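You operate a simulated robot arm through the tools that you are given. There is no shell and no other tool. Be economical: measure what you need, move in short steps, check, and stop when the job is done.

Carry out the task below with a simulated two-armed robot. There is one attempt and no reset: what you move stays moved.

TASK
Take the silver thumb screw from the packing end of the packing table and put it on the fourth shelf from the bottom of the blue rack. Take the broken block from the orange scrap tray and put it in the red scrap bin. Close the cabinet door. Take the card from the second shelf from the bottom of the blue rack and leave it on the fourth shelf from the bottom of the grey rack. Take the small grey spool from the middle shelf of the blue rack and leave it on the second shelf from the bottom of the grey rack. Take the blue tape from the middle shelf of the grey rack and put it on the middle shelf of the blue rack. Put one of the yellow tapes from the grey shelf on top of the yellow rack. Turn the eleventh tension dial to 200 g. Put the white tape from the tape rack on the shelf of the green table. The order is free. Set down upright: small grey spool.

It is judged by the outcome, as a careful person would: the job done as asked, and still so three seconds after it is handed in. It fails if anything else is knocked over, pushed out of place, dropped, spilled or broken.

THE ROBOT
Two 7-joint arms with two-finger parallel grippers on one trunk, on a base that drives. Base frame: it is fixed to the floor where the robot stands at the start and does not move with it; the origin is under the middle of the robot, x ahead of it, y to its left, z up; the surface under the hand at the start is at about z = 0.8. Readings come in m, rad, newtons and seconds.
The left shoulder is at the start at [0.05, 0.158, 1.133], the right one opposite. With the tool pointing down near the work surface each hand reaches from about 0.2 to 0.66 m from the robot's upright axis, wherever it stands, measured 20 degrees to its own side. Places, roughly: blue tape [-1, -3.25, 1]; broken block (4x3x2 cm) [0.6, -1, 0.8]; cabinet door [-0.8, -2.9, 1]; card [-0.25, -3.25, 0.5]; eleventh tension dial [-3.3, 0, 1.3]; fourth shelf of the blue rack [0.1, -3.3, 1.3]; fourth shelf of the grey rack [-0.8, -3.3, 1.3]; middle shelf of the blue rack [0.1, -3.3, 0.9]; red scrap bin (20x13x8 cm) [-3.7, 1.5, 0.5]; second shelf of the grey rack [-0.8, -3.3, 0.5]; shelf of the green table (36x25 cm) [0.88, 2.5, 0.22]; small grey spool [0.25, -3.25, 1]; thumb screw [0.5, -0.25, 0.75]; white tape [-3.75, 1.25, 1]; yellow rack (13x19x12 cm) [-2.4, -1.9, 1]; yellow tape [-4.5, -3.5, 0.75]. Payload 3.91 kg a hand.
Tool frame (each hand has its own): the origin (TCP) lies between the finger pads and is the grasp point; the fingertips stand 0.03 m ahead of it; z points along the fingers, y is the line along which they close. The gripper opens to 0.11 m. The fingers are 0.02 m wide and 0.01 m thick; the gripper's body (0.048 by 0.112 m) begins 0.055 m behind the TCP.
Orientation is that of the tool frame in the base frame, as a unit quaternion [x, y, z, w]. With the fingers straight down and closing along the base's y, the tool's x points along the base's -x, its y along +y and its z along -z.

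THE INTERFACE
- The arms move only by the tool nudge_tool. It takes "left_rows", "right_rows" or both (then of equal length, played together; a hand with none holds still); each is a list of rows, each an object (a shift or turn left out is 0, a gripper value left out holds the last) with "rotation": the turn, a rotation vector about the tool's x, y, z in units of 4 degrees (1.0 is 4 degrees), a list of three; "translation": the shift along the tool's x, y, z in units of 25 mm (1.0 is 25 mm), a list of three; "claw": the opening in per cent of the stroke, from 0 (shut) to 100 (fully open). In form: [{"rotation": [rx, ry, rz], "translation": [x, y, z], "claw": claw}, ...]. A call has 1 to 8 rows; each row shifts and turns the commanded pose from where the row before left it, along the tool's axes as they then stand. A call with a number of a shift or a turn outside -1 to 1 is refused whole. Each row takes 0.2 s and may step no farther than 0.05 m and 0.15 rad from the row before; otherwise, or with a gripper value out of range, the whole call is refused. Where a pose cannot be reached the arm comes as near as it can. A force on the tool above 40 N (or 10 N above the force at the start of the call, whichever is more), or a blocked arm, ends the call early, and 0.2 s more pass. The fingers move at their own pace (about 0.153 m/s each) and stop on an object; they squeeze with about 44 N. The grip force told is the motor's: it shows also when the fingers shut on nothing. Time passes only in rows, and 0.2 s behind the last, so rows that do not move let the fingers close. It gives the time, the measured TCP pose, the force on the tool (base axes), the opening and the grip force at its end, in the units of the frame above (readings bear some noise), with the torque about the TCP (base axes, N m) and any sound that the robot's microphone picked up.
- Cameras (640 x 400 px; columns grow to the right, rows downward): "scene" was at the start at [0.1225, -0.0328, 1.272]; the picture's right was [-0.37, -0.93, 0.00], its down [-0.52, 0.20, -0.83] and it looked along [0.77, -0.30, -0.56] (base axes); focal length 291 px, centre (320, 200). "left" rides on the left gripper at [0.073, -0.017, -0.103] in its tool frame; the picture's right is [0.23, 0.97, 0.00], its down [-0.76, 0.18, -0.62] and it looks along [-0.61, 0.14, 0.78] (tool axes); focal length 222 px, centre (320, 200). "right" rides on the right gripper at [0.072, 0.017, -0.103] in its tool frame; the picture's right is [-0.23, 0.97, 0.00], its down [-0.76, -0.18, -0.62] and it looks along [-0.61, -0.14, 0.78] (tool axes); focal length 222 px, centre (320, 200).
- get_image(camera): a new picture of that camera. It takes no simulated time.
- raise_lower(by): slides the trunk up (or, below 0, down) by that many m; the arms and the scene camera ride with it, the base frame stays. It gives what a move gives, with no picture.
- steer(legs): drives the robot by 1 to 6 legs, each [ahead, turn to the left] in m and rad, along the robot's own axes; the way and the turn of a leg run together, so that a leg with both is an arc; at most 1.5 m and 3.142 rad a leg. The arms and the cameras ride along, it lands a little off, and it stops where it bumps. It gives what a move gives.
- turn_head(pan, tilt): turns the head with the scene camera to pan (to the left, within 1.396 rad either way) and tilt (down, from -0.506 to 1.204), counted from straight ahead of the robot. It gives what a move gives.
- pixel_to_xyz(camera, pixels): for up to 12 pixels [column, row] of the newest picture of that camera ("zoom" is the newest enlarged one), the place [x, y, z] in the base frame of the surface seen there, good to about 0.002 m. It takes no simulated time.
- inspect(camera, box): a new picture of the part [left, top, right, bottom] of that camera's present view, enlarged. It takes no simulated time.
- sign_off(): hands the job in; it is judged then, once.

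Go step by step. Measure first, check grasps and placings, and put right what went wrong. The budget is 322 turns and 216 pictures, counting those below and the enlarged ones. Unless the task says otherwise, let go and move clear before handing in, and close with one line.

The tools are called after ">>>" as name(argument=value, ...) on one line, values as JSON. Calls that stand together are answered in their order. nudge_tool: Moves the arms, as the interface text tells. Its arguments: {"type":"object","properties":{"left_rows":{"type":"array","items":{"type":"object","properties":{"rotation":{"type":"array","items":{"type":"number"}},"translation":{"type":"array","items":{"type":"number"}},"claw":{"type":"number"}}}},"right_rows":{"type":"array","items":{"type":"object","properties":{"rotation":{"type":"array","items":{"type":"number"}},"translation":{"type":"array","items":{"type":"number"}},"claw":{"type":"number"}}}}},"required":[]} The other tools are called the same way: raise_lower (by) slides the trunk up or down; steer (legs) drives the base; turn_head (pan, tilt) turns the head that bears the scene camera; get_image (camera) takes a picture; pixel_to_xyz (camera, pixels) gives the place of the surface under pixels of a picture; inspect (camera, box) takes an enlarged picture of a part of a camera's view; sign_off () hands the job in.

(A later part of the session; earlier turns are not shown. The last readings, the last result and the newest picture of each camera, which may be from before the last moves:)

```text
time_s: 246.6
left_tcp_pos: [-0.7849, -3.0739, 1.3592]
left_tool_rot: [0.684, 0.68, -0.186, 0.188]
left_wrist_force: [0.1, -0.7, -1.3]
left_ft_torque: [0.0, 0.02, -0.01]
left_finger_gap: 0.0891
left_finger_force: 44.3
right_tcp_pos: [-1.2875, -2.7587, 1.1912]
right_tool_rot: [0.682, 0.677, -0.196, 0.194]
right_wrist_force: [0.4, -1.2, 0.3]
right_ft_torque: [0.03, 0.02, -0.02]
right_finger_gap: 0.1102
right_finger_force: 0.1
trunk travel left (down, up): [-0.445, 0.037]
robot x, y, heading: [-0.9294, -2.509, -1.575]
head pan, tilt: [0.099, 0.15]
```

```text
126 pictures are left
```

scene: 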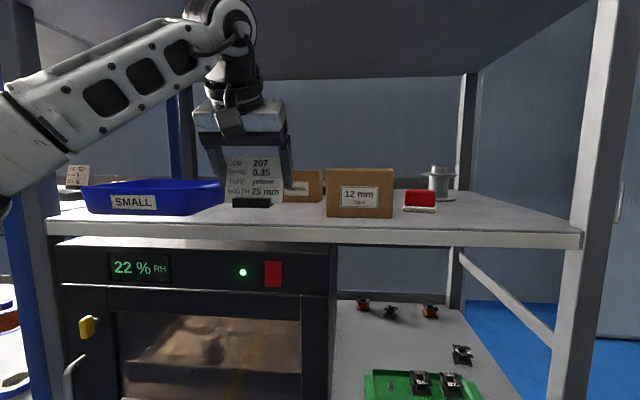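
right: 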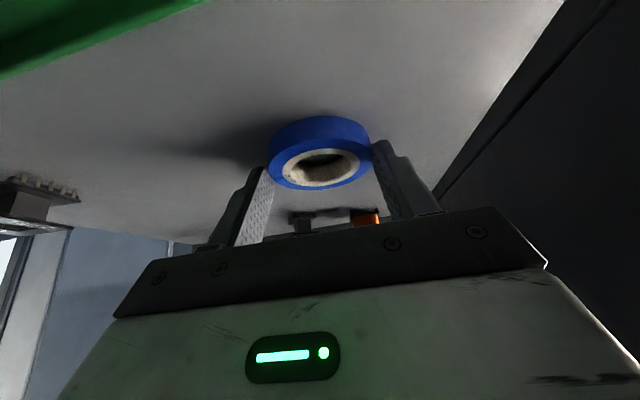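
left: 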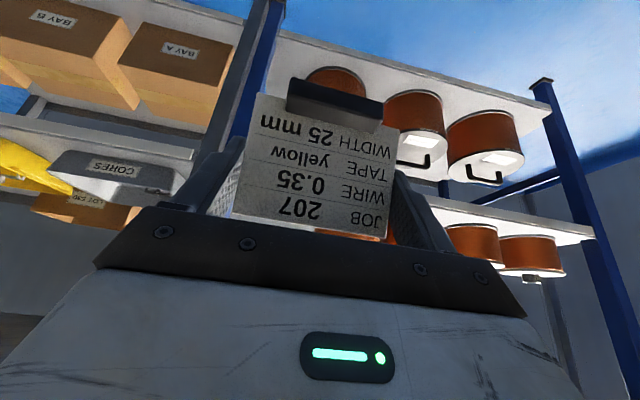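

Aligned. Forward 7 cm more, then lower toward the shelf.

>>> steer(legs=[[0.07, 0]])

>>> raise_lower(by=-0.022)

>>> inspect(camera="scene", box=[160, 60, 352, 220])

```text
time_s: 247.6
left_tcp_pos: [-0.785, -3.1446, 1.3602]
left_tool_rot: [0.684, 0.681, -0.185, 0.186]
left_wrist_force: [-0.2, -0.5, -1.3]
left_ft_torque: [0.0, 0.02, 0.0]
left_finger_gap: 0.0892
left_finger_force: 44.1
right_tcp_pos: [-1.2891, -2.8288, 1.1909]
right_tool_rot: [0.681, 0.678, -0.196, 0.194]
right_wrist_force: [0.6, -1.3, -0.3]
right_ft_torque: [-0.02, 0.04, 0.05]
right_finger_gap: 0.11
right_finger_force: 0.1
trunk travel left (down, up): [-0.445, 0.037]
robot x, y, heading: [-0.9376, -2.5823, -1.575]
head pan, tilt: [0.099, 0.15]
```

```text
time_s: 248.2
left_tcp_pos: [-0.7841, -3.1428, 1.3387]
left_tool_rot: [0.684, 0.68, -0.186, 0.188]
left_wrist_force: [0.4, 0.4, -0.4]
left_ft_torque: [0.0, -0.02, 0.03]
left_finger_gap: 0.0889
left_finger_force: 43.8
right_tcp_pos: [-1.2867, -2.8273, 1.1693]
right_tool_rot: [0.682, 0.677, -0.196, 0.194]
right_wrist_force: [0.0, -0.4, 0.0]
right_ft_torque: [0.0, 0.02, -0.04]
right_finger_gap: 0.11
right_finger_force: 0.1
trunk travel left (down, up): [-0.423, 0.059]
robot x, y, heading: [-0.9355, -2.5817, -1.57]
head pan, tilt: [0.099, 0.15]
```

```text
2.50 times, centred on (256, 140) of scene
```

zoom: 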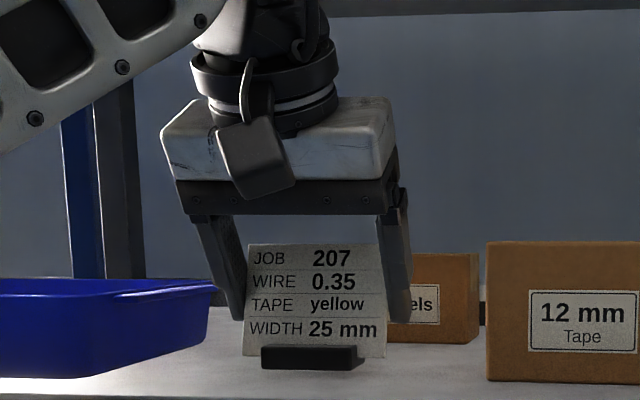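

Nearly touching. Lowering in 2–3 mm steps until contact, then opening.

>>> nudge_tool(left_rows=[{"translation": [0.05, 0, 0.09]}, {"translation": [0.03, 0, 0.06]}, {}])

>>> nudge_tool(left_rows=[{"claw": 92}, {"claw": 100}, {}])

>>> inspect(camera="scene", box=[160, 60, 352, 220])

```text
time_s: 249.1
left_tcp_pos: [-0.7834, -3.1431, 1.3336]
left_tool_rot: [0.683, 0.681, -0.186, 0.188]
left_wrist_force: [-0.2, 0.1, -0.4]
left_ft_torque: [0.01, 0.0, 0.03]
left_finger_gap: 0.0892
left_finger_force: 44.1
right_tcp_pos: [-1.2875, -2.8271, 1.1696]
right_tool_rot: [0.682, 0.678, -0.196, 0.194]
right_wrist_force: [-0.1, 1.0, 0.5]
right_ft_torque: [0.02, 0.02, 0.03]
right_finger_gap: 0.11
right_finger_force: 0.1
trunk travel left (down, up): [-0.423, 0.059]
robot x, y, heading: [-0.9352, -2.5827, -1.574]
head pan, tilt: [0.099, 0.15]
```

```text
time_s: 249.8
left_tcp_pos: [-0.7834, -3.144, 1.3338]
left_tool_rot: [0.683, 0.681, -0.186, 0.187]
left_wrist_force: [-0.7, -0.9, 1.2]
left_ft_torque: [0.03, -0.03, 0.02]
left_finger_gap: 0.1101
left_finger_force: 0.0
right_tcp_pos: [-1.2876, -2.8268, 1.1691]
right_tool_rot: [0.682, 0.677, -0.197, 0.194]
right_wrist_force: [-0.7, 0.2, 0.0]
right_ft_torque: [0.02, -0.01, 0.02]
right_finger_gap: 0.1101
right_finger_force: 0.1
trunk travel left (down, up): [-0.423, 0.059]
robot x, y, heading: [-0.9365, -2.5826, -1.575]
head pan, tilt: [0.099, 0.15]
```

```text
2.50 times, centred on (256, 140) of scene
```

zoom: 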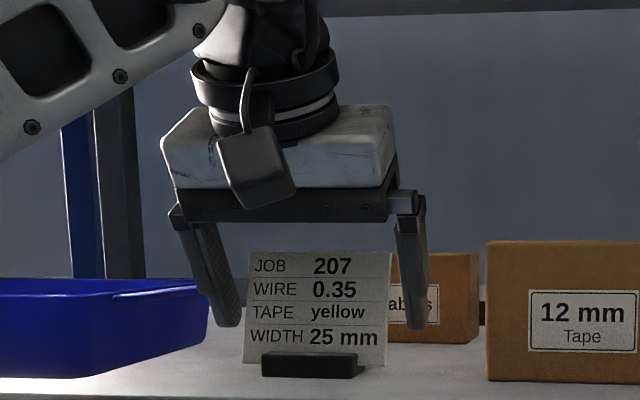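

The card stands on its own. Retracting along the tool axis and backing away.

>>> nudge_tool(left_rows=[{"translation": [0, 0, -0.5]}, {"translation": [0.1, 0, -1]}, {"translation": [0.2, 0, -1]}, {"translation": [0.2, 0, -0.8]}, {}])

>>> steer(legs=[[-0.35, 0]])

>>> get_image(camera="scene")

```text
time_s: 251.1
left_tcp_pos: [-0.7833, -3.0895, 1.3988]
left_tool_rot: [0.683, 0.681, -0.185, 0.188]
left_wrist_force: [-0.2, 0.2, -0.9]
left_ft_torque: [-0.01, -0.01, 0.0]
left_finger_gap: 0.1099
left_finger_force: 0.1
right_tcp_pos: [-1.287, -2.8262, 1.169]
right_tool_rot: [0.682, 0.677, -0.196, 0.193]
right_wrist_force: [-0.1, 0.6, 0.4]
right_ft_torque: [-0.01, 0.01, 0.01]
right_finger_gap: 0.11
right_finger_force: 0.0
trunk travel left (down, up): [-0.423, 0.059]
robot x, y, heading: [-0.9323, -2.5834, -1.569]
head pan, tilt: [0.099, 0.15]
```

```text
time_s: 253.3
left_tcp_pos: [-0.7802, -2.7438, 1.3987]
left_tool_rot: [0.682, 0.682, -0.185, 0.188]
left_wrist_force: [0.2, -0.3, 1.1]
left_ft_torque: [0.02, -0.03, -0.02]
left_finger_gap: 0.1102
left_finger_force: 0.0
right_tcp_pos: [-1.2864, -2.4826, 1.1697]
right_tool_rot: [0.68, 0.679, -0.196, 0.195]
right_wrist_force: [0.2, 0.3, -0.1]
right_ft_torque: [0.0, 0.0, 0.01]
right_finger_gap: 0.1099
right_finger_force: 0.0
trunk travel left (down, up): [-0.423, 0.059]
robot x, y, heading: [-0.936, -2.2363, -1.566]
head pan, tilt: [0.099, 0.15]
```

```text
123 pictures are left
```

scene: 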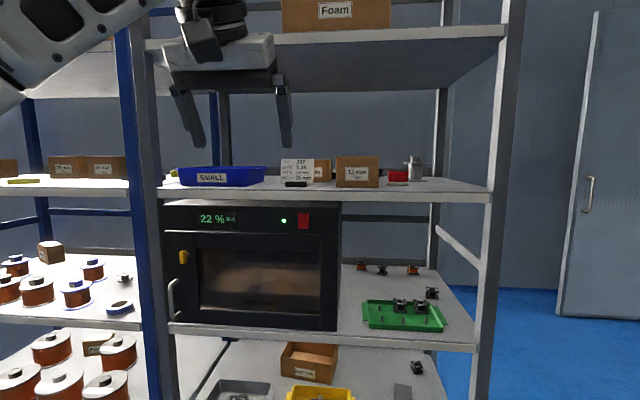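

The card stands neatly on the grey fourth shelf. Next the broken block: parking the left hand outward/back while turning the right tool to point straight down.

>>> nudge_tool(left_rows=[{"translation": [0.95, 0.6, -0.2]}, {"translation": [0.95, 0.6, -0.2]}, {"translation": [0.95, 0.6, -0.2]}, {"translation": [0.95, 0.6, -0.2]}, {"translation": [0.95, 0.6, -0.2]}, {"translation": [0.95, 0.6, -0.2]}, {"translation": [0.95, 0.6, -0.2]}, {"translation": [0.95, 0.6, -0.2]}], right_rows=[{"rotation": [0, 1, 0], "translation": [-0.8, 0.3, 0]}, {"rotation": [0, 1, 0], "translation": [-0.8, 0.3, 0]}, {"rotation": [0, 1, 0], "translation": [-0.8, 0.3, 0]}, {"rotation": [0, 1, 0], "translation": [-0.8, 0.3, 0]}, {"rotation": [0, 1, 0], "translation": [-0.8, 0.3, 0]}, {"rotation": [0, 1, 0], "translation": [-0.8, 0.3, 0]}, {"rotation": [0, 1, 0], "translation": [-0.8, 0.3, 0]}, {"rotation": [0, 1, 0], "translation": [-0.8, 0.3, 0]}])

>>> nudge_tool(left_rows=[{"translation": [0.9, 0.6, 0]}, {"translation": [0.9, 0.6, 0]}, {"translation": [0.9, 0.6, 0]}, {"translation": [0.9, 0.6, 0]}, {}, {}, {}, {}], right_rows=[{"rotation": [0, 0, 1]}, {"rotation": [0, 0, 1]}, {"rotation": [0, 0, 1]}, {"rotation": [0, 0, 1]}, {"rotation": [0, 0, 1]}, {"rotation": [0, 0, 1]}, {"rotation": [0, 0, 1]}, {"rotation": [0, 0, 1]}])

>>> nudge_tool(right_rows=[{"rotation": [0, 0, 1]}, {"rotation": [0, 0, 1]}, {"rotation": [0, 0, 1]}, {"rotation": [0, 0, 1]}, {"rotation": [0, 0, 1]}, {"rotation": [0, 0, 1]}, {"rotation": [0, 0, 1]}, {"rotation": [0, 0, 1]}])

>>> nudge_tool(right_rows=[{"rotation": [0, 0, 1]}, {"rotation": [0, 0, 1]}, {"rotation": [0, 0, 1]}, {"rotation": [0, 0, 1]}, {"rotation": [0, 0, 1]}, {"rotation": [0, 0, 1]}, {"rotation": [0, 0, 0.5]}])

```text
time_s: 255.1
left_tcp_pos: [-0.6606, -2.5596, 1.3355]
left_tool_rot: [0.681, 0.683, -0.185, 0.187]
left_wrist_force: [0.3, -0.8, 0.7]
left_ft_torque: [-0.01, -0.01, -0.01]
left_finger_gap: 0.1099
left_finger_force: 0.0
right_tcp_pos: [-1.2243, -2.6349, 1.2176]
right_tool_rot: [0.707, 0.707, 0.0, -0.001]
right_wrist_force: [0.0, -0.3, 0.5]
right_ft_torque: [-0.01, 0.0, -0.03]
right_finger_gap: 0.1104
right_finger_force: 0.2
trunk travel left (down, up): [-0.423, 0.059]
robot x, y, heading: [-0.937, -2.2324, -1.57]
head pan, tilt: [0.099, 0.15]
```

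```text
time_s: 256.9
left_tcp_pos: [-0.6054, -2.4845, 1.2901]
left_tool_rot: [0.682, 0.683, -0.185, 0.187]
left_wrist_force: [-0.2, 0.0, 0.3]
left_ft_torque: [0.01, 0.02, -0.02]
left_finger_gap: 0.1098
left_finger_force: 0.1
left hand out of reach, approached as far as the arm can: row 4
right_tcp_pos: [-1.2268, -2.6349, 1.2179]
right_tool_rot: [0.875, 0.484, -0.002, -0.001]
right_wrist_force: [-1.3, 0.0, -0.2]
right_ft_torque: [0.01, -0.03, -0.03]
right_finger_gap: 0.11
right_finger_force: 0.1
trunk travel left (down, up): [-0.423, 0.059]
robot x, y, heading: [-0.9349, -2.236, -1.572]
head pan, tilt: [0.099, 0.15]
```

```text
time_s: 258.7
left_tcp_pos: [-0.6056, -2.4851, 1.2893]
left_tool_rot: [0.682, 0.682, -0.186, 0.188]
left_wrist_force: [0.0, 0.9, -0.2]
left_ft_torque: [0.0, 0.02, 0.01]
left_finger_gap: 0.11
left_finger_force: 0.1
right_tcp_pos: [-1.2262, -2.6341, 1.2184]
right_tool_rot: [0.975, 0.223, -0.001, 0.0]
right_wrist_force: [0.1, 0.8, 0.7]
right_ft_torque: [-0.07, 0.01, -0.01]
right_finger_gap: 0.1098
right_finger_force: 0.0
trunk travel left (down, up): [-0.423, 0.059]
robot x, y, heading: [-0.9323, -2.2381, -1.571]
head pan, tilt: [0.099, 0.15]
```

```text
time_s: 260.3
left_tcp_pos: [-0.6049, -2.4844, 1.2885]
left_tool_rot: [0.681, 0.683, -0.186, 0.187]
left_wrist_force: [0.5, -0.5, 0.1]
left_ft_torque: [0.01, 0.01, 0.0]
left_finger_gap: 0.1099
left_finger_force: 0.1
right_tcp_pos: [-1.2272, -2.6351, 1.2175]
right_tool_rot: [1.0, -0.002, -0.001, 0.0]
right_wrist_force: [-1.1, 0.7, -0.5]
right_ft_torque: [0.02, -0.01, -0.04]
right_finger_gap: 0.1101
right_finger_force: 0.0
trunk travel left (down, up): [-0.423, 0.059]
robot x, y, heading: [-0.9325, -2.2382, -1.57]
head pan, tilt: [0.099, 0.15]
```

The right wrist yaws 90° clockwise freely. Driving back to the packing table at about (-0.15, -0.77), facing it.

>>> steer(legs=[[0, 2.651], [0.832, 0], [0.832, 0], [0, -1.081]])

>>> turn_head(pan=-0.35, tilt=0.5)

>>> get_image(camera="scene")

```text
time_s: 277.7
left_tcp_pos: [0.0603, -0.4357, 1.2884]
left_tool_rot: [-0.007, 0.964, 0.004, 0.264]
left_wrist_force: [0.3, 0.4, -0.3]
left_ft_torque: [-0.02, 0.01, -0.02]
left_finger_gap: 0.1101
left_finger_force: 0.1
right_tcp_pos: [0.2189, -1.0536, 1.2175]
right_tool_rot: [0.704, 0.711, -0.001, 0.0]
right_wrist_force: [-0.5, -0.6, -0.8]
right_ft_torque: [0.03, 0.0, 0.0]
right_finger_gap: 0.1099
right_finger_force: 0.0
trunk travel left (down, up): [-0.423, 0.059]
robot x, y, heading: [-0.1834, -0.761, 0.021]
head pan, tilt: [0.099, 0.15]
```

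```text
time_s: 278.6
left_tcp_pos: [0.0607, -0.435, 1.2886]
left_tool_rot: [-0.007, 0.964, 0.004, 0.264]
left_wrist_force: [0.6, -0.8, 0.2]
left_ft_torque: [0.0, 0.0, 0.0]
left_finger_gap: 0.1103
left_finger_force: 0.1
right_tcp_pos: [0.2185, -1.053, 1.218]
right_tool_rot: [0.703, 0.711, -0.001, 0.001]
right_wrist_force: [-0.1, -0.2, 0.1]
right_ft_torque: [0.04, 0.02, 0.04]
right_finger_gap: 0.1099
right_finger_force: 0.0
trunk travel left (down, up): [-0.423, 0.059]
robot x, y, heading: [-0.1894, -0.7645, 0.014]
head pan, tilt: [-0.351, 0.499]
```

```text
122 pictures are left
```

scene: 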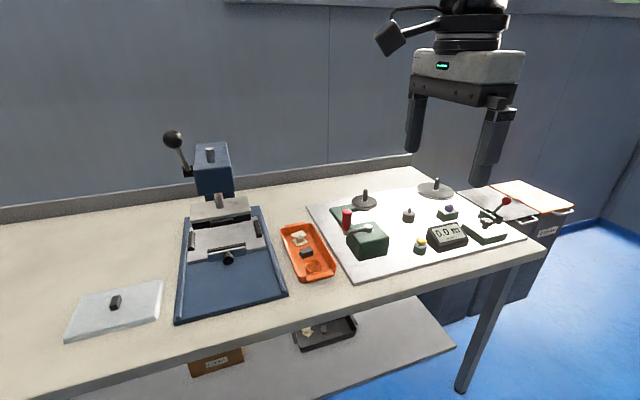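

Great view: orange tray at (307,250) and the grey block at (306,252). Re-measuring the block.

>>> inspect(camera="scene", box=[270, 215, 350, 290])

>>> pixel_to_xyz(camera="zoom", pixels=[[268, 195], [320, 180], [305, 205], [285, 205], [300, 185], [230, 160], [350, 270]])

```text
5.33 times, centred on (310, 252) of scene
```

zoom: 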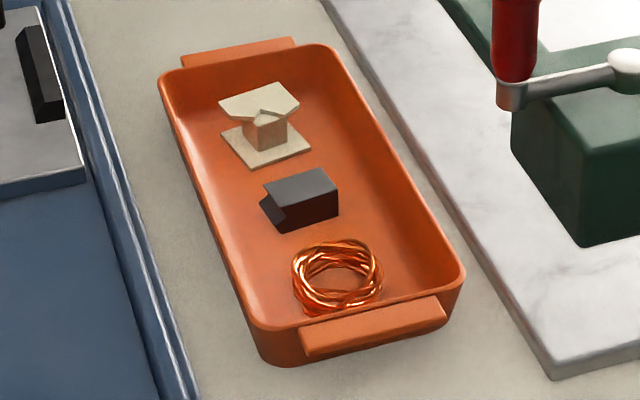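

```text
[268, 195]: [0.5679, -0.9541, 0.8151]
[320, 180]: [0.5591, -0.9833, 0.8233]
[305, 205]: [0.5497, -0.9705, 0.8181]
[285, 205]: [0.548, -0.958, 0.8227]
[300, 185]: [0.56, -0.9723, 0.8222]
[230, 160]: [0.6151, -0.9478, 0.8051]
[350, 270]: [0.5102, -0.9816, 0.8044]
```

Block unchanged at (0.558, -0.970). Driving 0.19 m to the table, lowering the trunk, then moving the hand over the block.

>>> steer(legs=[[0.19, -0.014]])

>>> raise_lower(by=-0.1)

>>> nudge_tool(right_rows=[{"translation": [0.5, 0.9, 0], "claw": 36}, {"translation": [0.5, 0.9, 0]}, {"translation": [0.5, 0.9, 0]}, {"translation": [0.5, 0.9, 0]}, {"translation": [0.5, 0.9, 0]}, {"translation": [0.5, 0.9, 0]}, {}])

```text
time_s: 280.1
left_tcp_pos: [0.2547, -0.4394, 1.2897]
left_tool_rot: [0.003, 0.965, 0.001, 0.264]
left_wrist_force: [-0.3, -0.1, 0.8]
left_ft_torque: [0.02, -0.02, 0.03]
left_finger_gap: 0.11
left_finger_force: 0.1
right_tcp_pos: [0.402, -1.0604, 1.2174]
right_tool_rot: [0.71, 0.704, 0.0, 0.0]
right_wrist_force: [0.4, 0.5, -0.7]
right_ft_torque: [0.0, 0.0, -0.01]
right_finger_gap: 0.11
right_finger_force: 0.1
trunk travel left (down, up): [-0.423, 0.059]
robot x, y, heading: [0.0019, -0.763, 0.001]
head pan, tilt: [-0.351, 0.499]
```

```text
time_s: 281.5
left_tcp_pos: [0.2547, -0.4397, 1.1895]
left_tool_rot: [0.002, 0.964, 0.001, 0.264]
left_wrist_force: [0.4, 0.4, 0.7]
left_ft_torque: [-0.01, 0.01, 0.01]
left_finger_gap: 0.1101
left_finger_force: 0.0
right_tcp_pos: [0.4009, -1.0598, 1.1182]
right_tool_rot: [0.71, 0.704, -0.002, 0.001]
right_wrist_force: [0.0, -0.4, -0.7]
right_ft_torque: [0.02, 0.02, -0.02]
right_finger_gap: 0.1099
right_finger_force: 0.1
trunk travel left (down, up): [-0.323, 0.159]
robot x, y, heading: [0.003, -0.7668, -0.003]
head pan, tilt: [-0.351, 0.499]
```

```text
time_s: 283.1
left_tcp_pos: [0.255, -0.4388, 1.1883]
left_tool_rot: [0.002, 0.964, 0.002, 0.265]
left_wrist_force: [-0.8, -0.2, 0.3]
left_ft_torque: [0.01, 0.0, -0.04]
left_finger_gap: 0.11
left_finger_force: 0.0
right_tcp_pos: [0.518, -0.9993, 1.1046]
right_tool_rot: [0.71, 0.704, 0.0, 0.001]
right_wrist_force: [-0.6, 0.7, 0.4]
right_ft_torque: [0.02, -0.02, -0.01]
right_finger_gap: 0.0397
right_finger_force: 0.0
right hand out of reach, approached as far as the arm can: row 6
trunk travel left (down, up): [-0.323, 0.159]
robot x, y, heading: [0.0039, -0.7653, -0.002]
head pan, tilt: [-0.351, 0.499]
```

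The arm is at its reach limit here; driving 4 cm closer and finishing the lateral shift while descending.

>>> steer(legs=[[0.045, 0]])

>>> nudge_tool(right_rows=[{"translation": [0.4, 0, 1]}, {"translation": [0.4, 0, 1]}, {"translation": [0.4, 0, 1]}, {"translation": [0, 0, 1]}, {"translation": [0, 0, 1]}, {}])

>>> get_image(camera="right")

```text
time_s: 284.0
left_tcp_pos: [0.2995, -0.4395, 1.1892]
left_tool_rot: [0.001, 0.965, 0.002, 0.264]
left_wrist_force: [0.3, 0.8, 0.3]
left_ft_torque: [0.01, 0.02, 0.0]
left_finger_gap: 0.11
left_finger_force: 0.2
right_tcp_pos: [0.5645, -0.9972, 1.1043]
right_tool_rot: [0.71, 0.704, -0.001, 0.001]
right_wrist_force: [0.1, -0.3, 0.4]
right_ft_torque: [0.0, -0.02, -0.01]
right_finger_gap: 0.0399
right_finger_force: 0.1
trunk travel left (down, up): [-0.323, 0.159]
robot x, y, heading: [0.0494, -0.7654, -0.008]
head pan, tilt: [-0.351, 0.499]
```

```text
time_s: 285.4
left_tcp_pos: [0.2997, -0.4394, 1.1885]
left_tool_rot: [0.001, 0.965, 0.001, 0.264]
left_wrist_force: [-0.2, -0.1, -0.2]
left_ft_torque: [-0.01, -0.05, 0.01]
left_finger_gap: 0.1102
left_finger_force: 0.0
right_tcp_pos: [0.5633, -0.9672, 0.9785]
right_tool_rot: [0.71, 0.704, -0.001, 0.001]
right_wrist_force: [1.2, -0.8, -0.2]
right_ft_torque: [0.04, -0.01, -0.04]
right_finger_gap: 0.0396
right_finger_force: 0.0
trunk travel left (down, up): [-0.323, 0.159]
robot x, y, heading: [0.0484, -0.7639, -0.005]
head pan, tilt: [-0.351, 0.499]
```

```text
120 pictures are left
```

right: 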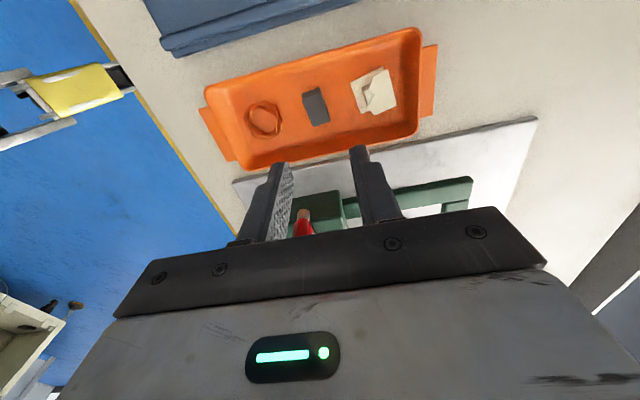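

Aligned over the block. Descending to z≈0.838.

>>> nudge_tool(right_rows=[{"translation": [-0.05, -0.2, 1]}, {"translation": [-0.05, 0, 1]}, {"translation": [0, 0, 1]}, {"translation": [0, 0, 1]}, {"translation": [0, 0, 1]}, {}])

>>> get_image(camera="right")

>>> inspect(camera="scene", box=[240, 150, 432, 300])

```text
time_s: 286.8
left_tcp_pos: [0.2999, -0.4386, 1.1894]
left_tool_rot: [0.001, 0.964, 0.002, 0.264]
left_wrist_force: [-0.1, 0.1, 0.4]
left_ft_torque: [-0.04, 0.0, 0.01]
left_finger_gap: 0.1097
left_finger_force: 0.0
right_tcp_pos: [0.5473, -0.9805, 0.86]
right_tool_rot: [0.71, 0.705, 0.0, 0.0]
right_wrist_force: [-1.1, -0.1, -0.6]
right_ft_torque: [-0.02, 0.03, 0.0]
right_finger_gap: 0.0396
right_finger_force: 0.1
right hand out of reach, approached as far as the arm can: row 4, 5
trunk travel left (down, up): [-0.323, 0.159]
robot x, y, heading: [0.0476, -0.7668, -0.006]
head pan, tilt: [-0.351, 0.499]
```

```text
119 pictures are left
```

right: 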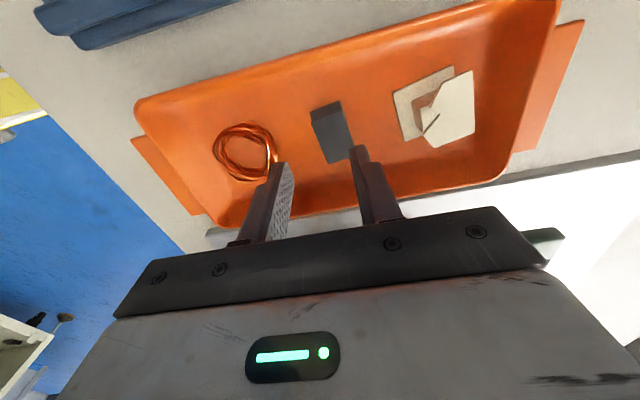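

```text
2.67 times, centred on (336, 225) of scene
```

zoom: 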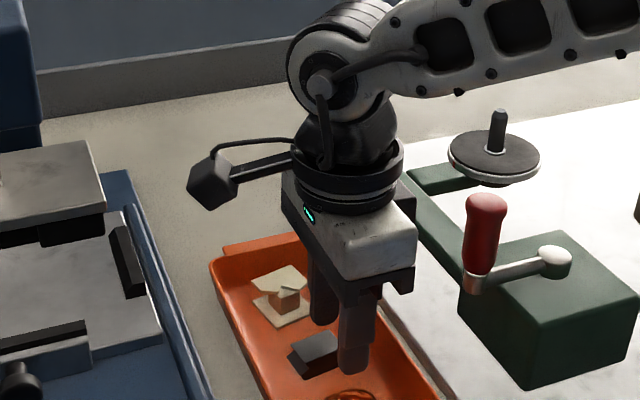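

The arm hit its low reach limit, drifting 1 cm. Raising 6 cm with a position correction, then lowering with the trunk.

>>> nudge_tool(right_rows=[{"translation": [0, 0, -0.8]}, {"translation": [0.2, 0.2, -0.8]}, {"translation": [0.2, 0.23, -0.8]}, {}])

>>> raise_lower(by=-0.05)

```text
time_s: 287.8
left_tcp_pos: [0.2981, -0.4382, 1.1884]
left_tool_rot: [0.002, 0.965, 0.001, 0.264]
left_wrist_force: [0.4, 0.2, 0.6]
left_ft_torque: [0.02, 0.01, 0.02]
left_finger_gap: 0.1101
left_finger_force: 0.1
right_tcp_pos: [0.5563, -0.9715, 0.9199]
right_tool_rot: [0.71, 0.704, -0.001, 0.0]
right_wrist_force: [-0.6, 0.4, -1.0]
right_ft_torque: [0.0, -0.02, 0.01]
right_finger_gap: 0.0397
right_finger_force: 0.1
trunk travel left (down, up): [-0.323, 0.159]
robot x, y, heading: [0.0507, -0.7687, -0.005]
head pan, tilt: [-0.351, 0.499]
```

```text
time_s: 288.7
left_tcp_pos: [0.2994, -0.4397, 1.1382]
left_tool_rot: [0.002, 0.964, 0.002, 0.265]
left_wrist_force: [0.1, -0.4, -0.1]
left_ft_torque: [0.0, -0.06, 0.01]
left_finger_gap: 0.1098
left_finger_force: 0.2
right_tcp_pos: [0.5555, -0.9708, 0.8706]
right_tool_rot: [0.709, 0.705, 0.0, 0.001]
right_wrist_force: [-0.4, -0.3, -0.3]
right_ft_torque: [0.03, 0.0, 0.0]
right_finger_gap: 0.0396
right_finger_force: 0.0
trunk travel left (down, up): [-0.273, 0.209]
robot x, y, heading: [0.0461, -0.7681, 0.001]
head pan, tilt: [-0.351, 0.499]
```

>>> raise_lower(by=-0.031)

>>> get_image(camera="right")

```text
time_s: 289.5
left_tcp_pos: [0.2979, -0.4391, 1.1092]
left_tool_rot: [0.002, 0.964, 0.001, 0.265]
left_wrist_force: [0.2, 1.1, 1.1]
left_ft_torque: [0.02, -0.02, -0.02]
left_finger_gap: 0.1101
left_finger_force: 0.0
right_tcp_pos: [0.5559, -0.9703, 0.8395]
right_tool_rot: [0.709, 0.705, 0.0, 0.0]
right_wrist_force: [-0.6, 0.2, 1.0]
right_ft_torque: [0.01, -0.02, 0.01]
right_finger_gap: 0.0396
right_finger_force: 0.0
trunk travel left (down, up): [-0.242, 0.24]
robot x, y, heading: [0.046, -0.7663, -0.007]
head pan, tilt: [-0.351, 0.499]
```

```text
117 pictures are left
```

right: 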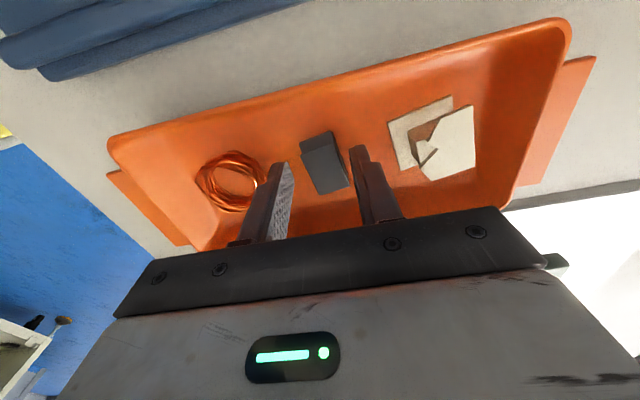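

The block lies between the fingers. Closing, then lifting by trunk.

>>> nudge_tool(right_rows=[{"claw": 0}, {}, {}])

>>> raise_lower(by=0.12)

>>> get_image(camera="right")

```text
time_s: 290.3
left_tcp_pos: [0.2986, -0.4373, 1.1087]
left_tool_rot: [0.001, 0.964, 0.001, 0.264]
left_wrist_force: [-0.7, 0.5, 0.6]
left_ft_torque: [0.01, 0.01, -0.02]
left_finger_gap: 0.1099
left_finger_force: 0.2
right_tcp_pos: [0.5556, -0.9703, 0.8389]
right_tool_rot: [0.709, 0.705, 0.0, 0.001]
right_wrist_force: [-0.7, 0.4, 0.2]
right_ft_torque: [0.04, 0.02, 0.01]
right_finger_gap: 0.0208
right_finger_force: 44.3
trunk travel left (down, up): [-0.242, 0.24]
robot x, y, heading: [0.0487, -0.765, -0.009]
head pan, tilt: [-0.351, 0.499]
```

```text
time_s: 291.8
left_tcp_pos: [0.2999, -0.4407, 1.2277]
left_tool_rot: [0.001, 0.964, 0.001, 0.264]
left_wrist_force: [1.0, 0.4, 0.1]
left_ft_torque: [0.02, -0.04, 0.0]
left_finger_gap: 0.1099
left_finger_force: 0.1
right_tcp_pos: [0.5558, -0.9701, 0.9604]
right_tool_rot: [0.709, 0.705, -0.001, 0.0]
right_wrist_force: [0.0, -1.0, -1.5]
right_ft_torque: [-0.04, 0.0, 0.01]
right_finger_gap: 0.0208
right_finger_force: 44.1
trunk travel left (down, up): [-0.362, 0.12]
robot x, y, heading: [0.0473, -0.762, -0.002]
head pan, tilt: [-0.351, 0.499]
```

```text
116 pictures are left
```

right: 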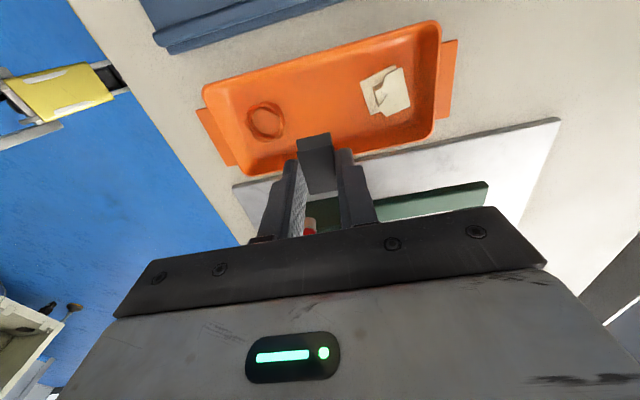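

The block is held (20.8 mm gap). Raising a bit, backing away from the table and turning west to survey.

>>> raise_lower(by=0.08)

>>> steer(legs=[[-0.6, 0], [0, 3.14]])

>>> turn_head(pan=0.3, tilt=0.2)

>>> get_image(camera="scene")

>>> turn_head(pan=-0.5, tilt=0.2)

>>> get_image(camera="scene")

```text
time_s: 292.9
left_tcp_pos: [0.2985, -0.4391, 1.3076]
left_tool_rot: [0.001, 0.965, 0.001, 0.263]
left_wrist_force: [0.1, 0.5, 0.5]
left_ft_torque: [0.01, 0.0, -0.04]
left_finger_gap: 0.11
left_finger_force: 0.1
right_tcp_pos: [0.5563, -0.9715, 1.0394]
right_tool_rot: [0.71, 0.704, -0.001, 0.0]
right_wrist_force: [0.1, -0.5, -0.4]
right_ft_torque: [-0.03, 0.01, 0.0]
right_finger_gap: 0.0206
right_finger_force: 43.8
trunk travel left (down, up): [-0.442, 0.04]
robot x, y, heading: [0.0469, -0.7631, -0.005]
head pan, tilt: [-0.351, 0.499]
```

```text
time_s: 303.5
left_tcp_pos: [-0.8279, -1.0724, 1.3085]
left_tool_rot: [0.964, -0.034, -0.264, -0.007]
left_wrist_force: [-1.3, -0.8, 0.1]
left_ft_torque: [0.02, -0.01, 0.0]
left_finger_gap: 0.1102
left_finger_force: 0.0
right_tcp_pos: [-1.0487, -0.5266, 1.0394]
right_tool_rot: [-0.681, 0.732, 0.001, 0.001]
right_wrist_force: [0.3, 0.1, -0.8]
right_ft_torque: [-0.01, 0.0, 0.0]
right_finger_gap: 0.0209
right_finger_force: 43.6
trunk travel left (down, up): [-0.442, 0.04]
robot x, y, heading: [-0.5571, -0.7623, 3.071]
head pan, tilt: [-0.351, 0.499]
```

```text
time_s: 304.6
left_tcp_pos: [-0.8271, -1.0724, 1.3081]
left_tool_rot: [0.964, -0.034, -0.264, -0.008]
left_wrist_force: [-0.1, 0.2, 0.0]
left_ft_torque: [0.0, 0.01, -0.03]
left_finger_gap: 0.11
left_finger_force: 0.2
right_tcp_pos: [-1.048, -0.5247, 1.0385]
right_tool_rot: [-0.681, 0.732, 0.0, 0.001]
right_wrist_force: [0.3, 0.0, -0.6]
right_ft_torque: [0.02, 0.01, 0.02]
right_finger_gap: 0.0211
right_finger_force: 44.3
trunk travel left (down, up): [-0.442, 0.04]
robot x, y, heading: [-0.5556, -0.7624, 3.077]
head pan, tilt: [0.3, 0.201]
```

```text
115 pictures are left
```

scene: 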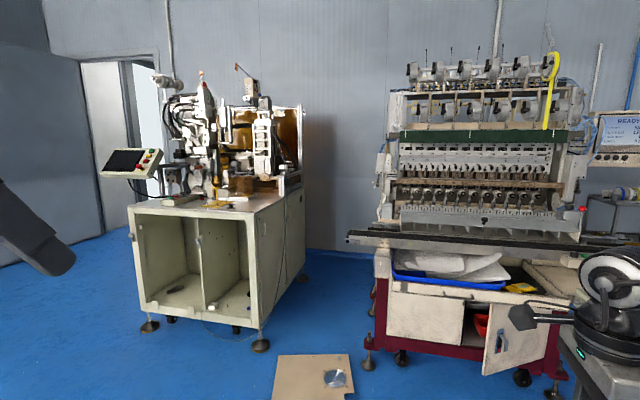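

```text
time_s: 305.7
left_tcp_pos: [-0.8273, -1.0727, 1.3085]
left_tool_rot: [0.964, -0.033, -0.264, -0.007]
left_wrist_force: [-0.2, 0.3, 0.5]
left_ft_torque: [0.02, -0.01, 0.0]
left_finger_gap: 0.1102
left_finger_force: 0.1
right_tcp_pos: [-1.0481, -0.5241, 1.0386]
right_tool_rot: [-0.681, 0.732, 0.001, 0.001]
right_wrist_force: [-0.2, 0.4, -1.3]
right_ft_torque: [-0.03, 0.0, 0.02]
right_finger_gap: 0.0208
right_finger_force: 43.7
trunk travel left (down, up): [-0.442, 0.04]
robot x, y, heading: [-0.5547, -0.7625, 3.077]
head pan, tilt: [-0.499, 0.201]
```

```text
114 pictures are left
```

scene: 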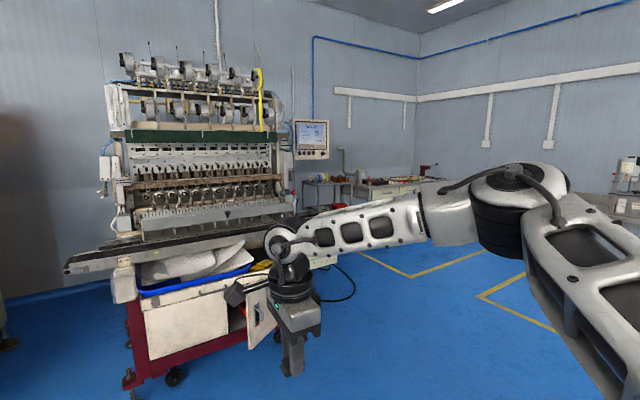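

Two machines are visible: the taping machine at left (yellow rack likely on it) and the multi-spindle winder. Measuring key points and floor obstacles.

>>> turn_head(pan=0.3, tilt=0.2)

>>> inspect(camera="scene", box=[90, 60, 320, 220])

>>> pixel_to_xyz(camera="scene", pixels=[[275, 375], [350, 355], [335, 378], [230, 205], [150, 325], [260, 345], [300, 280], [350, 238], [370, 365], [120, 160], [550, 395], [140, 230]])

```text
time_s: 306.8
left_tcp_pos: [-0.8267, -1.072, 1.3087]
left_tool_rot: [0.964, -0.033, -0.263, -0.007]
left_wrist_force: [-1.2, -0.1, 0.0]
left_ft_torque: [-0.04, 0.0, 0.01]
left_finger_gap: 0.11
left_finger_force: 0.1
right_tcp_pos: [-1.0479, -0.5248, 1.0391]
right_tool_rot: [-0.681, 0.733, 0.001, 0.0]
right_wrist_force: [-0.1, 0.3, -0.6]
right_ft_torque: [-0.05, 0.01, 0.01]
right_finger_gap: 0.0208
right_finger_force: 44.0
trunk travel left (down, up): [-0.442, 0.04]
robot x, y, heading: [-0.5516, -0.7647, 3.073]
head pan, tilt: [0.3, 0.201]
```

```text
2.50 times, centred on (205, 140) of scene
```

zoom: 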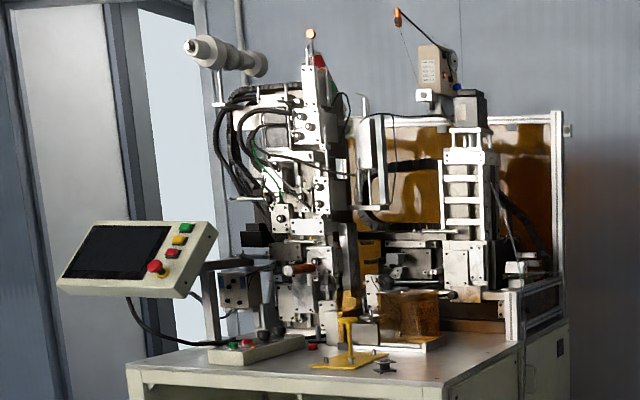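

```text
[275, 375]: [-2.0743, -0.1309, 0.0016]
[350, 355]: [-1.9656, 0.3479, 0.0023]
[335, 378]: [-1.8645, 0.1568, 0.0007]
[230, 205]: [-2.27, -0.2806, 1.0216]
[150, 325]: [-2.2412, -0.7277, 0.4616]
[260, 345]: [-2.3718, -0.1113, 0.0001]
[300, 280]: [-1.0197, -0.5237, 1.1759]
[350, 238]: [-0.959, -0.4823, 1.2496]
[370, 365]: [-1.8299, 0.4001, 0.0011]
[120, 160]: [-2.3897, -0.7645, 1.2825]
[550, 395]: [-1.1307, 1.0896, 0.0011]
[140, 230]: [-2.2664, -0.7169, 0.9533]
```

Those values belonged to the previous picture; I need a fresh one at this pan.

>>> get_image(camera="scene")

>>> pixel_to_xyz(camera="scene", pixels=[[275, 375], [350, 355], [230, 205], [150, 325], [260, 345], [300, 280], [350, 238], [370, 365], [120, 160], [140, 230], [215, 205], [282, 355]])

```text
112 pictures are left
```

scene: 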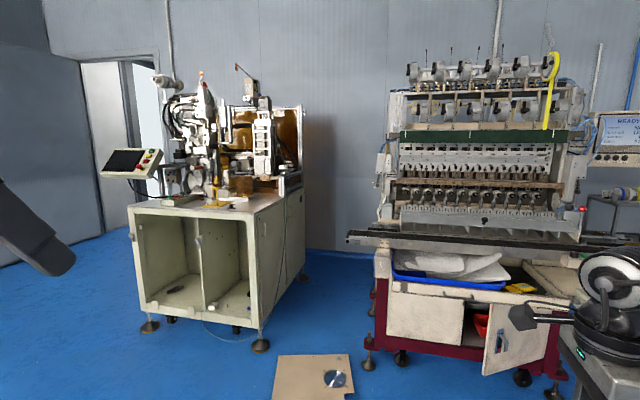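

```text
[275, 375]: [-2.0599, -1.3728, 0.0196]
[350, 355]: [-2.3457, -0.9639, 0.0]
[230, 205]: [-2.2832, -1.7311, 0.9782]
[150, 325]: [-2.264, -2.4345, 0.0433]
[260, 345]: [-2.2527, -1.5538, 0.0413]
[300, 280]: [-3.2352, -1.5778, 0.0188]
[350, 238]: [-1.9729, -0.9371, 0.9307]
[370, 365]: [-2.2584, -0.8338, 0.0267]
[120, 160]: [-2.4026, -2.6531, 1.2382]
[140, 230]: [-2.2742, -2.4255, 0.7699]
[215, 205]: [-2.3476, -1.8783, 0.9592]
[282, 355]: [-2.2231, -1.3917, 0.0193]
```

The yellow rack is the small yellow stand at (215,200) ≈(-2.35, -1.88, 0.96) on the taping machine. A board lies on the floor at about (-2.2, -1.2), which I'll avoid. Driving to (-1.5, -2.6) to look toward the grey shelf at (-4.5, -3.5).

>>> steer(legs=[[0, 1.163], [1.03, 0], [1.03, 0], [0, -1.0]])

>>> turn_head(pan=0.0, tilt=0.25)

>>> get_image(camera="scene")

```text
time_s: 321.4
left_tcp_pos: [-1.5023, -2.9608, 1.3217]
left_tool_rot: [0.917, 0.274, -0.278, 0.082]
left_wrist_force: [-0.3, -0.7, -0.6]
left_ft_torque: [0.01, 0.0, -0.03]
left_finger_gap: 0.1099
left_finger_force: 0.1
right_tcp_pos: [-2.0162, -2.6611, 1.0486]
right_tool_rot: [0.878, -0.479, -0.002, 0.013]
right_wrist_force: [1.1, -0.3, -1.4]
right_ft_torque: [-0.03, 0.01, -0.01]
right_finger_gap: 0.0208
right_finger_force: 44.0
trunk travel left (down, up): [-0.442, 0.04]
robot x, y, heading: [-1.487, -2.5701, -2.536]
head pan, tilt: [0.3, 0.201]
stopped in leg 4: the robot was blocked; the commanded pose is now the measured one
```

```text
time_s: 322.2
left_tcp_pos: [-1.5025, -2.9593, 1.3227]
left_tool_rot: [0.918, 0.273, -0.277, 0.082]
left_wrist_force: [-0.4, 0.4, 0.1]
left_ft_torque: [-0.01, 0.01, -0.01]
left_finger_gap: 0.1098
left_finger_force: 0.0
right_tcp_pos: [-2.0175, -2.6607, 1.051]
right_tool_rot: [0.877, -0.48, -0.003, 0.014]
right_wrist_force: [-0.2, -0.5, -0.9]
right_ft_torque: [0.01, -0.01, 0.02]
right_finger_gap: 0.0208
right_finger_force: 43.9
trunk travel left (down, up): [-0.442, 0.04]
robot x, y, heading: [-1.4911, -2.5716, -2.54]
head pan, tilt: [0.0, 0.25]
```

```text
111 pictures are left
```

scene: 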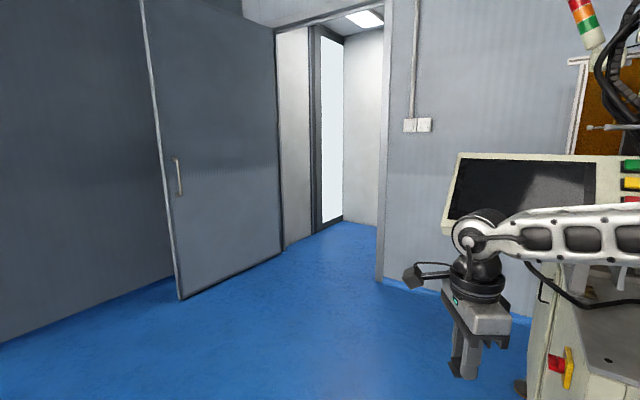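

The right arm lightly met the control panel. I'll turn back slightly left, then measure the doorway ahead — the grey shelf seems to be beyond it.

>>> steer(legs=[[0, 0.25]])

>>> turn_head(pan=-0.35, tilt=0.2)

>>> get_image(camera="scene")

>>> pixel_to_xyz(camera="scene", pixels=[[290, 245], [385, 275], [330, 235], [350, 200], [180, 300], [460, 200], [600, 180], [240, 270], [340, 150], [320, 300], [450, 230]])

```text
time_s: 323.5
left_tcp_pos: [-1.4208, -2.9791, 1.3114]
left_tool_rot: [0.881, 0.385, -0.253, 0.105]
left_wrist_force: [-0.2, 1.2, 1.1]
left_ft_torque: [0.02, 0.02, 0.0]
left_finger_gap: 0.11
left_finger_force: 0.0
right_tcp_pos: [-1.988, -2.8061, 1.038]
right_tool_rot: [0.929, -0.371, -0.001, -0.001]
right_wrist_force: [0.3, 0.0, -0.7]
right_ft_torque: [0.03, 0.02, 0.01]
right_finger_gap: 0.0209
right_finger_force: 44.3
trunk travel left (down, up): [-0.442, 0.04]
robot x, y, heading: [-1.4964, -2.5743, -2.296]
head pan, tilt: [0.0, 0.25]
```

```text
time_s: 324.3
left_tcp_pos: [-1.4204, -2.9799, 1.3111]
left_tool_rot: [0.881, 0.385, -0.253, 0.105]
left_wrist_force: [1.2, -0.1, -0.8]
left_ft_torque: [-0.05, -0.01, -0.02]
left_finger_gap: 0.1099
left_finger_force: 0.1
right_tcp_pos: [-1.9873, -2.8057, 1.0395]
right_tool_rot: [0.929, -0.37, 0.0, -0.001]
right_wrist_force: [-0.6, -0.9, -0.9]
right_ft_torque: [-0.01, -0.03, -0.02]
right_finger_gap: 0.0208
right_finger_force: 43.9
trunk travel left (down, up): [-0.442, 0.04]
robot x, y, heading: [-1.4963, -2.572, -2.296]
head pan, tilt: [-0.351, 0.201]
```

```text
110 pictures are left
```

scene: 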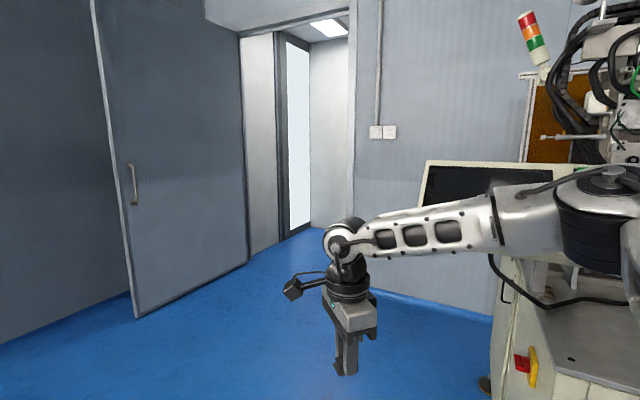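

```text
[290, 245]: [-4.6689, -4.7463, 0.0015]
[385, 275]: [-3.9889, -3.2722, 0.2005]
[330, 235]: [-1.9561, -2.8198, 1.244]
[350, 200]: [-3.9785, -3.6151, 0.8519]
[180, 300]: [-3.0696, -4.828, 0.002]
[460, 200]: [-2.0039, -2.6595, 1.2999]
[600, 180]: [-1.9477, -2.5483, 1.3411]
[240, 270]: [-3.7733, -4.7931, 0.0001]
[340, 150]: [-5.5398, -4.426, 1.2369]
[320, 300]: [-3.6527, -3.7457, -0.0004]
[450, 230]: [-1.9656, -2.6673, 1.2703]
```

The doorway is at x≈-3.98, y≈-4.75 to -3.6; the shelf must be just inside to the right. Measuring the control panel's nearest corner to plan a safe path.

>>> pixel_to_xyz(camera="scene", pixels=[[428, 165], [440, 180], [422, 200], [520, 165], [355, 100], [350, 30], [247, 150], [133, 310], [262, 200], [285, 225]])

```text
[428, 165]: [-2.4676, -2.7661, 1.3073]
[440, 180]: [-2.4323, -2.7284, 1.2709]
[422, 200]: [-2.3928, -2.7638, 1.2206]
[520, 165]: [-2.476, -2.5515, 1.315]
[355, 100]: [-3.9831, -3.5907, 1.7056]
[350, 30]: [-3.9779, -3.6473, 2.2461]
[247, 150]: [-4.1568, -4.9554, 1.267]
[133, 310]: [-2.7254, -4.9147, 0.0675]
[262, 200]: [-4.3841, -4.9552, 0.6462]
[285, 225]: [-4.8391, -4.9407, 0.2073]
```

The earlier block was probably the left elbow near the grey rack's corner post. I'll back up and check that side.

>>> steer(legs=[[-0.35, 0]])

>>> turn_head(pan=1.1, tilt=0.3)

>>> get_image(camera="scene")

```text
time_s: 326.6
left_tcp_pos: [-1.1893, -2.7205, 1.3104]
left_tool_rot: [0.881, 0.385, -0.253, 0.105]
left_wrist_force: [-0.3, 0.4, -0.3]
left_ft_torque: [0.0, 0.04, -0.04]
left_finger_gap: 0.1104
left_finger_force: 0.1
right_tcp_pos: [-1.7587, -2.5468, 1.0392]
right_tool_rot: [0.929, -0.37, -0.001, 0.0]
right_wrist_force: [0.7, 0.2, -0.2]
right_ft_torque: [-0.01, 0.0, -0.03]
right_finger_gap: 0.0208
right_finger_force: 44.2
trunk travel left (down, up): [-0.442, 0.04]
robot x, y, heading: [-1.2653, -2.3137, -2.297]
head pan, tilt: [-0.351, 0.201]
```

```text
time_s: 328.1
left_tcp_pos: [-1.1906, -2.7204, 1.3124]
left_tool_rot: [0.881, 0.385, -0.254, 0.105]
left_wrist_force: [0.1, 0.4, -0.1]
left_ft_torque: [0.03, 0.02, 0.01]
left_finger_gap: 0.11
left_finger_force: 0.1
right_tcp_pos: [-1.7575, -2.5473, 1.0391]
right_tool_rot: [0.929, -0.37, -0.001, 0.0]
right_wrist_force: [-0.2, 1.0, -1.0]
right_ft_torque: [0.01, 0.0, -0.03]
right_finger_gap: 0.021
right_finger_force: 44.4
trunk travel left (down, up): [-0.442, 0.04]
robot x, y, heading: [-1.2623, -2.3135, -2.295]
head pan, tilt: [1.1, 0.3]
```

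```text
109 pictures are left
```

scene: 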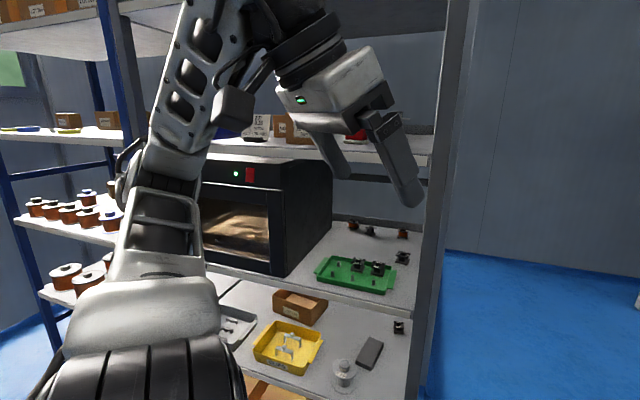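

Everything on the rack looks in place, card still standing. I'll extend the left arm forward (narrow posture) with tool pointing down.

>>> nudge_tool(left_rows=[{"rotation": [0, 1, 0], "translation": [-0.9, -0.6, 0.5]}, {"rotation": [0, 1, 0], "translation": [-0.9, -0.6, 0.5]}, {"rotation": [0, 1, 0], "translation": [-0.9, -0.6, 0.4]}, {"rotation": [0, 1, 0], "translation": [-0.9, -0.6, 0.4]}, {"rotation": [0, 1, 0], "translation": [-0.9, -0.6, 0.4]}, {"rotation": [0, 1, 0], "translation": [-0.9, -0.6, 0.4]}, {"rotation": [0, 1, 0], "translation": [-0.9, -0.6, 0.4]}, {"rotation": [0, 0.7, 0], "translation": [-0.9, -0.6, 0.4]}])

>>> nudge_tool(left_rows=[{"translation": [-0.9, -0.5, 1]}, {"translation": [-0.9, -0.5, 1]}, {"translation": [-0.9, -0.5, 1]}, {"translation": [-0.9, 0, 1]}, {"translation": [0, 0, 1]}, {"translation": [0, 0, 1]}], right_rows=[{"translation": [0.4, 0.8, 0]}, {"translation": [0.4, 0.8, 0]}, {"translation": [0.4, 0.8, 0]}, {"translation": [0, 0, 0]}, {}, {}])

>>> turn_head(pan=0.0, tilt=0.3)

>>> get_image(camera="scene")

```text
time_s: 329.9
left_tcp_pos: [-1.4117, -2.7844, 1.2854]
left_tool_rot: [0.917, 0.4, -0.008, 0.0]
left_wrist_force: [0.4, -0.1, 0.0]
left_ft_torque: [0.01, -0.03, -0.02]
left_finger_gap: 0.1101
left_finger_force: 0.1
right_tcp_pos: [-1.7585, -2.5479, 1.0395]
right_tool_rot: [0.929, -0.369, 0.0, -0.001]
right_wrist_force: [0.2, -0.3, -0.8]
right_ft_torque: [-0.03, -0.01, 0.01]
right_finger_gap: 0.0209
right_finger_force: 44.0
trunk travel left (down, up): [-0.442, 0.04]
robot x, y, heading: [-1.2638, -2.3123, -2.301]
head pan, tilt: [1.1, 0.3]
```

```text
time_s: 331.3
left_tcp_pos: [-1.5035, -2.824, 1.139]
left_tool_rot: [0.916, 0.401, -0.01, -0.001]
left_wrist_force: [0.4, -0.5, 0.3]
left_ft_torque: [0.03, 0.01, 0.0]
left_finger_gap: 0.1102
left_finger_force: 0.1
right_tcp_pos: [-1.7685, -2.5644, 1.0435]
right_tool_rot: [0.929, -0.37, 0.0, 0.0]
right_wrist_force: [0.4, 0.5, -0.7]
right_ft_torque: [0.0, 0.0, -0.01]
right_finger_gap: 0.0211
right_finger_force: 43.9
right hand out of reach, approached as far as the arm can: row 1, 2, 3
trunk travel left (down, up): [-0.442, 0.04]
robot x, y, heading: [-1.2599, -2.3156, -2.301]
head pan, tilt: [1.1, 0.3]
```

```text
time_s: 332.6
left_tcp_pos: [-1.5018, -2.8251, 1.1386]
left_tool_rot: [0.916, 0.402, -0.01, -0.001]
left_wrist_force: [0.1, 0.4, 0.7]
left_ft_torque: [-0.01, 0.01, 0.0]
left_finger_gap: 0.1098
left_finger_force: 0.0
right_tcp_pos: [-1.7676, -2.5657, 1.043]
right_tool_rot: [0.929, -0.369, -0.001, 0.001]
right_wrist_force: [-0.1, -0.1, -0.2]
right_ft_torque: [-0.01, 0.02, -0.05]
right_finger_gap: 0.021
right_finger_force: 44.4
trunk travel left (down, up): [-0.442, 0.04]
robot x, y, heading: [-1.2635, -2.317, -2.298]
head pan, tilt: [0.0, 0.3]
```

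```text
108 pictures are left
```

scene: 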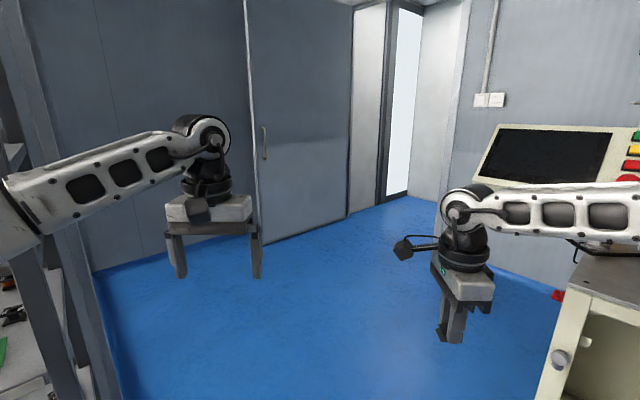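

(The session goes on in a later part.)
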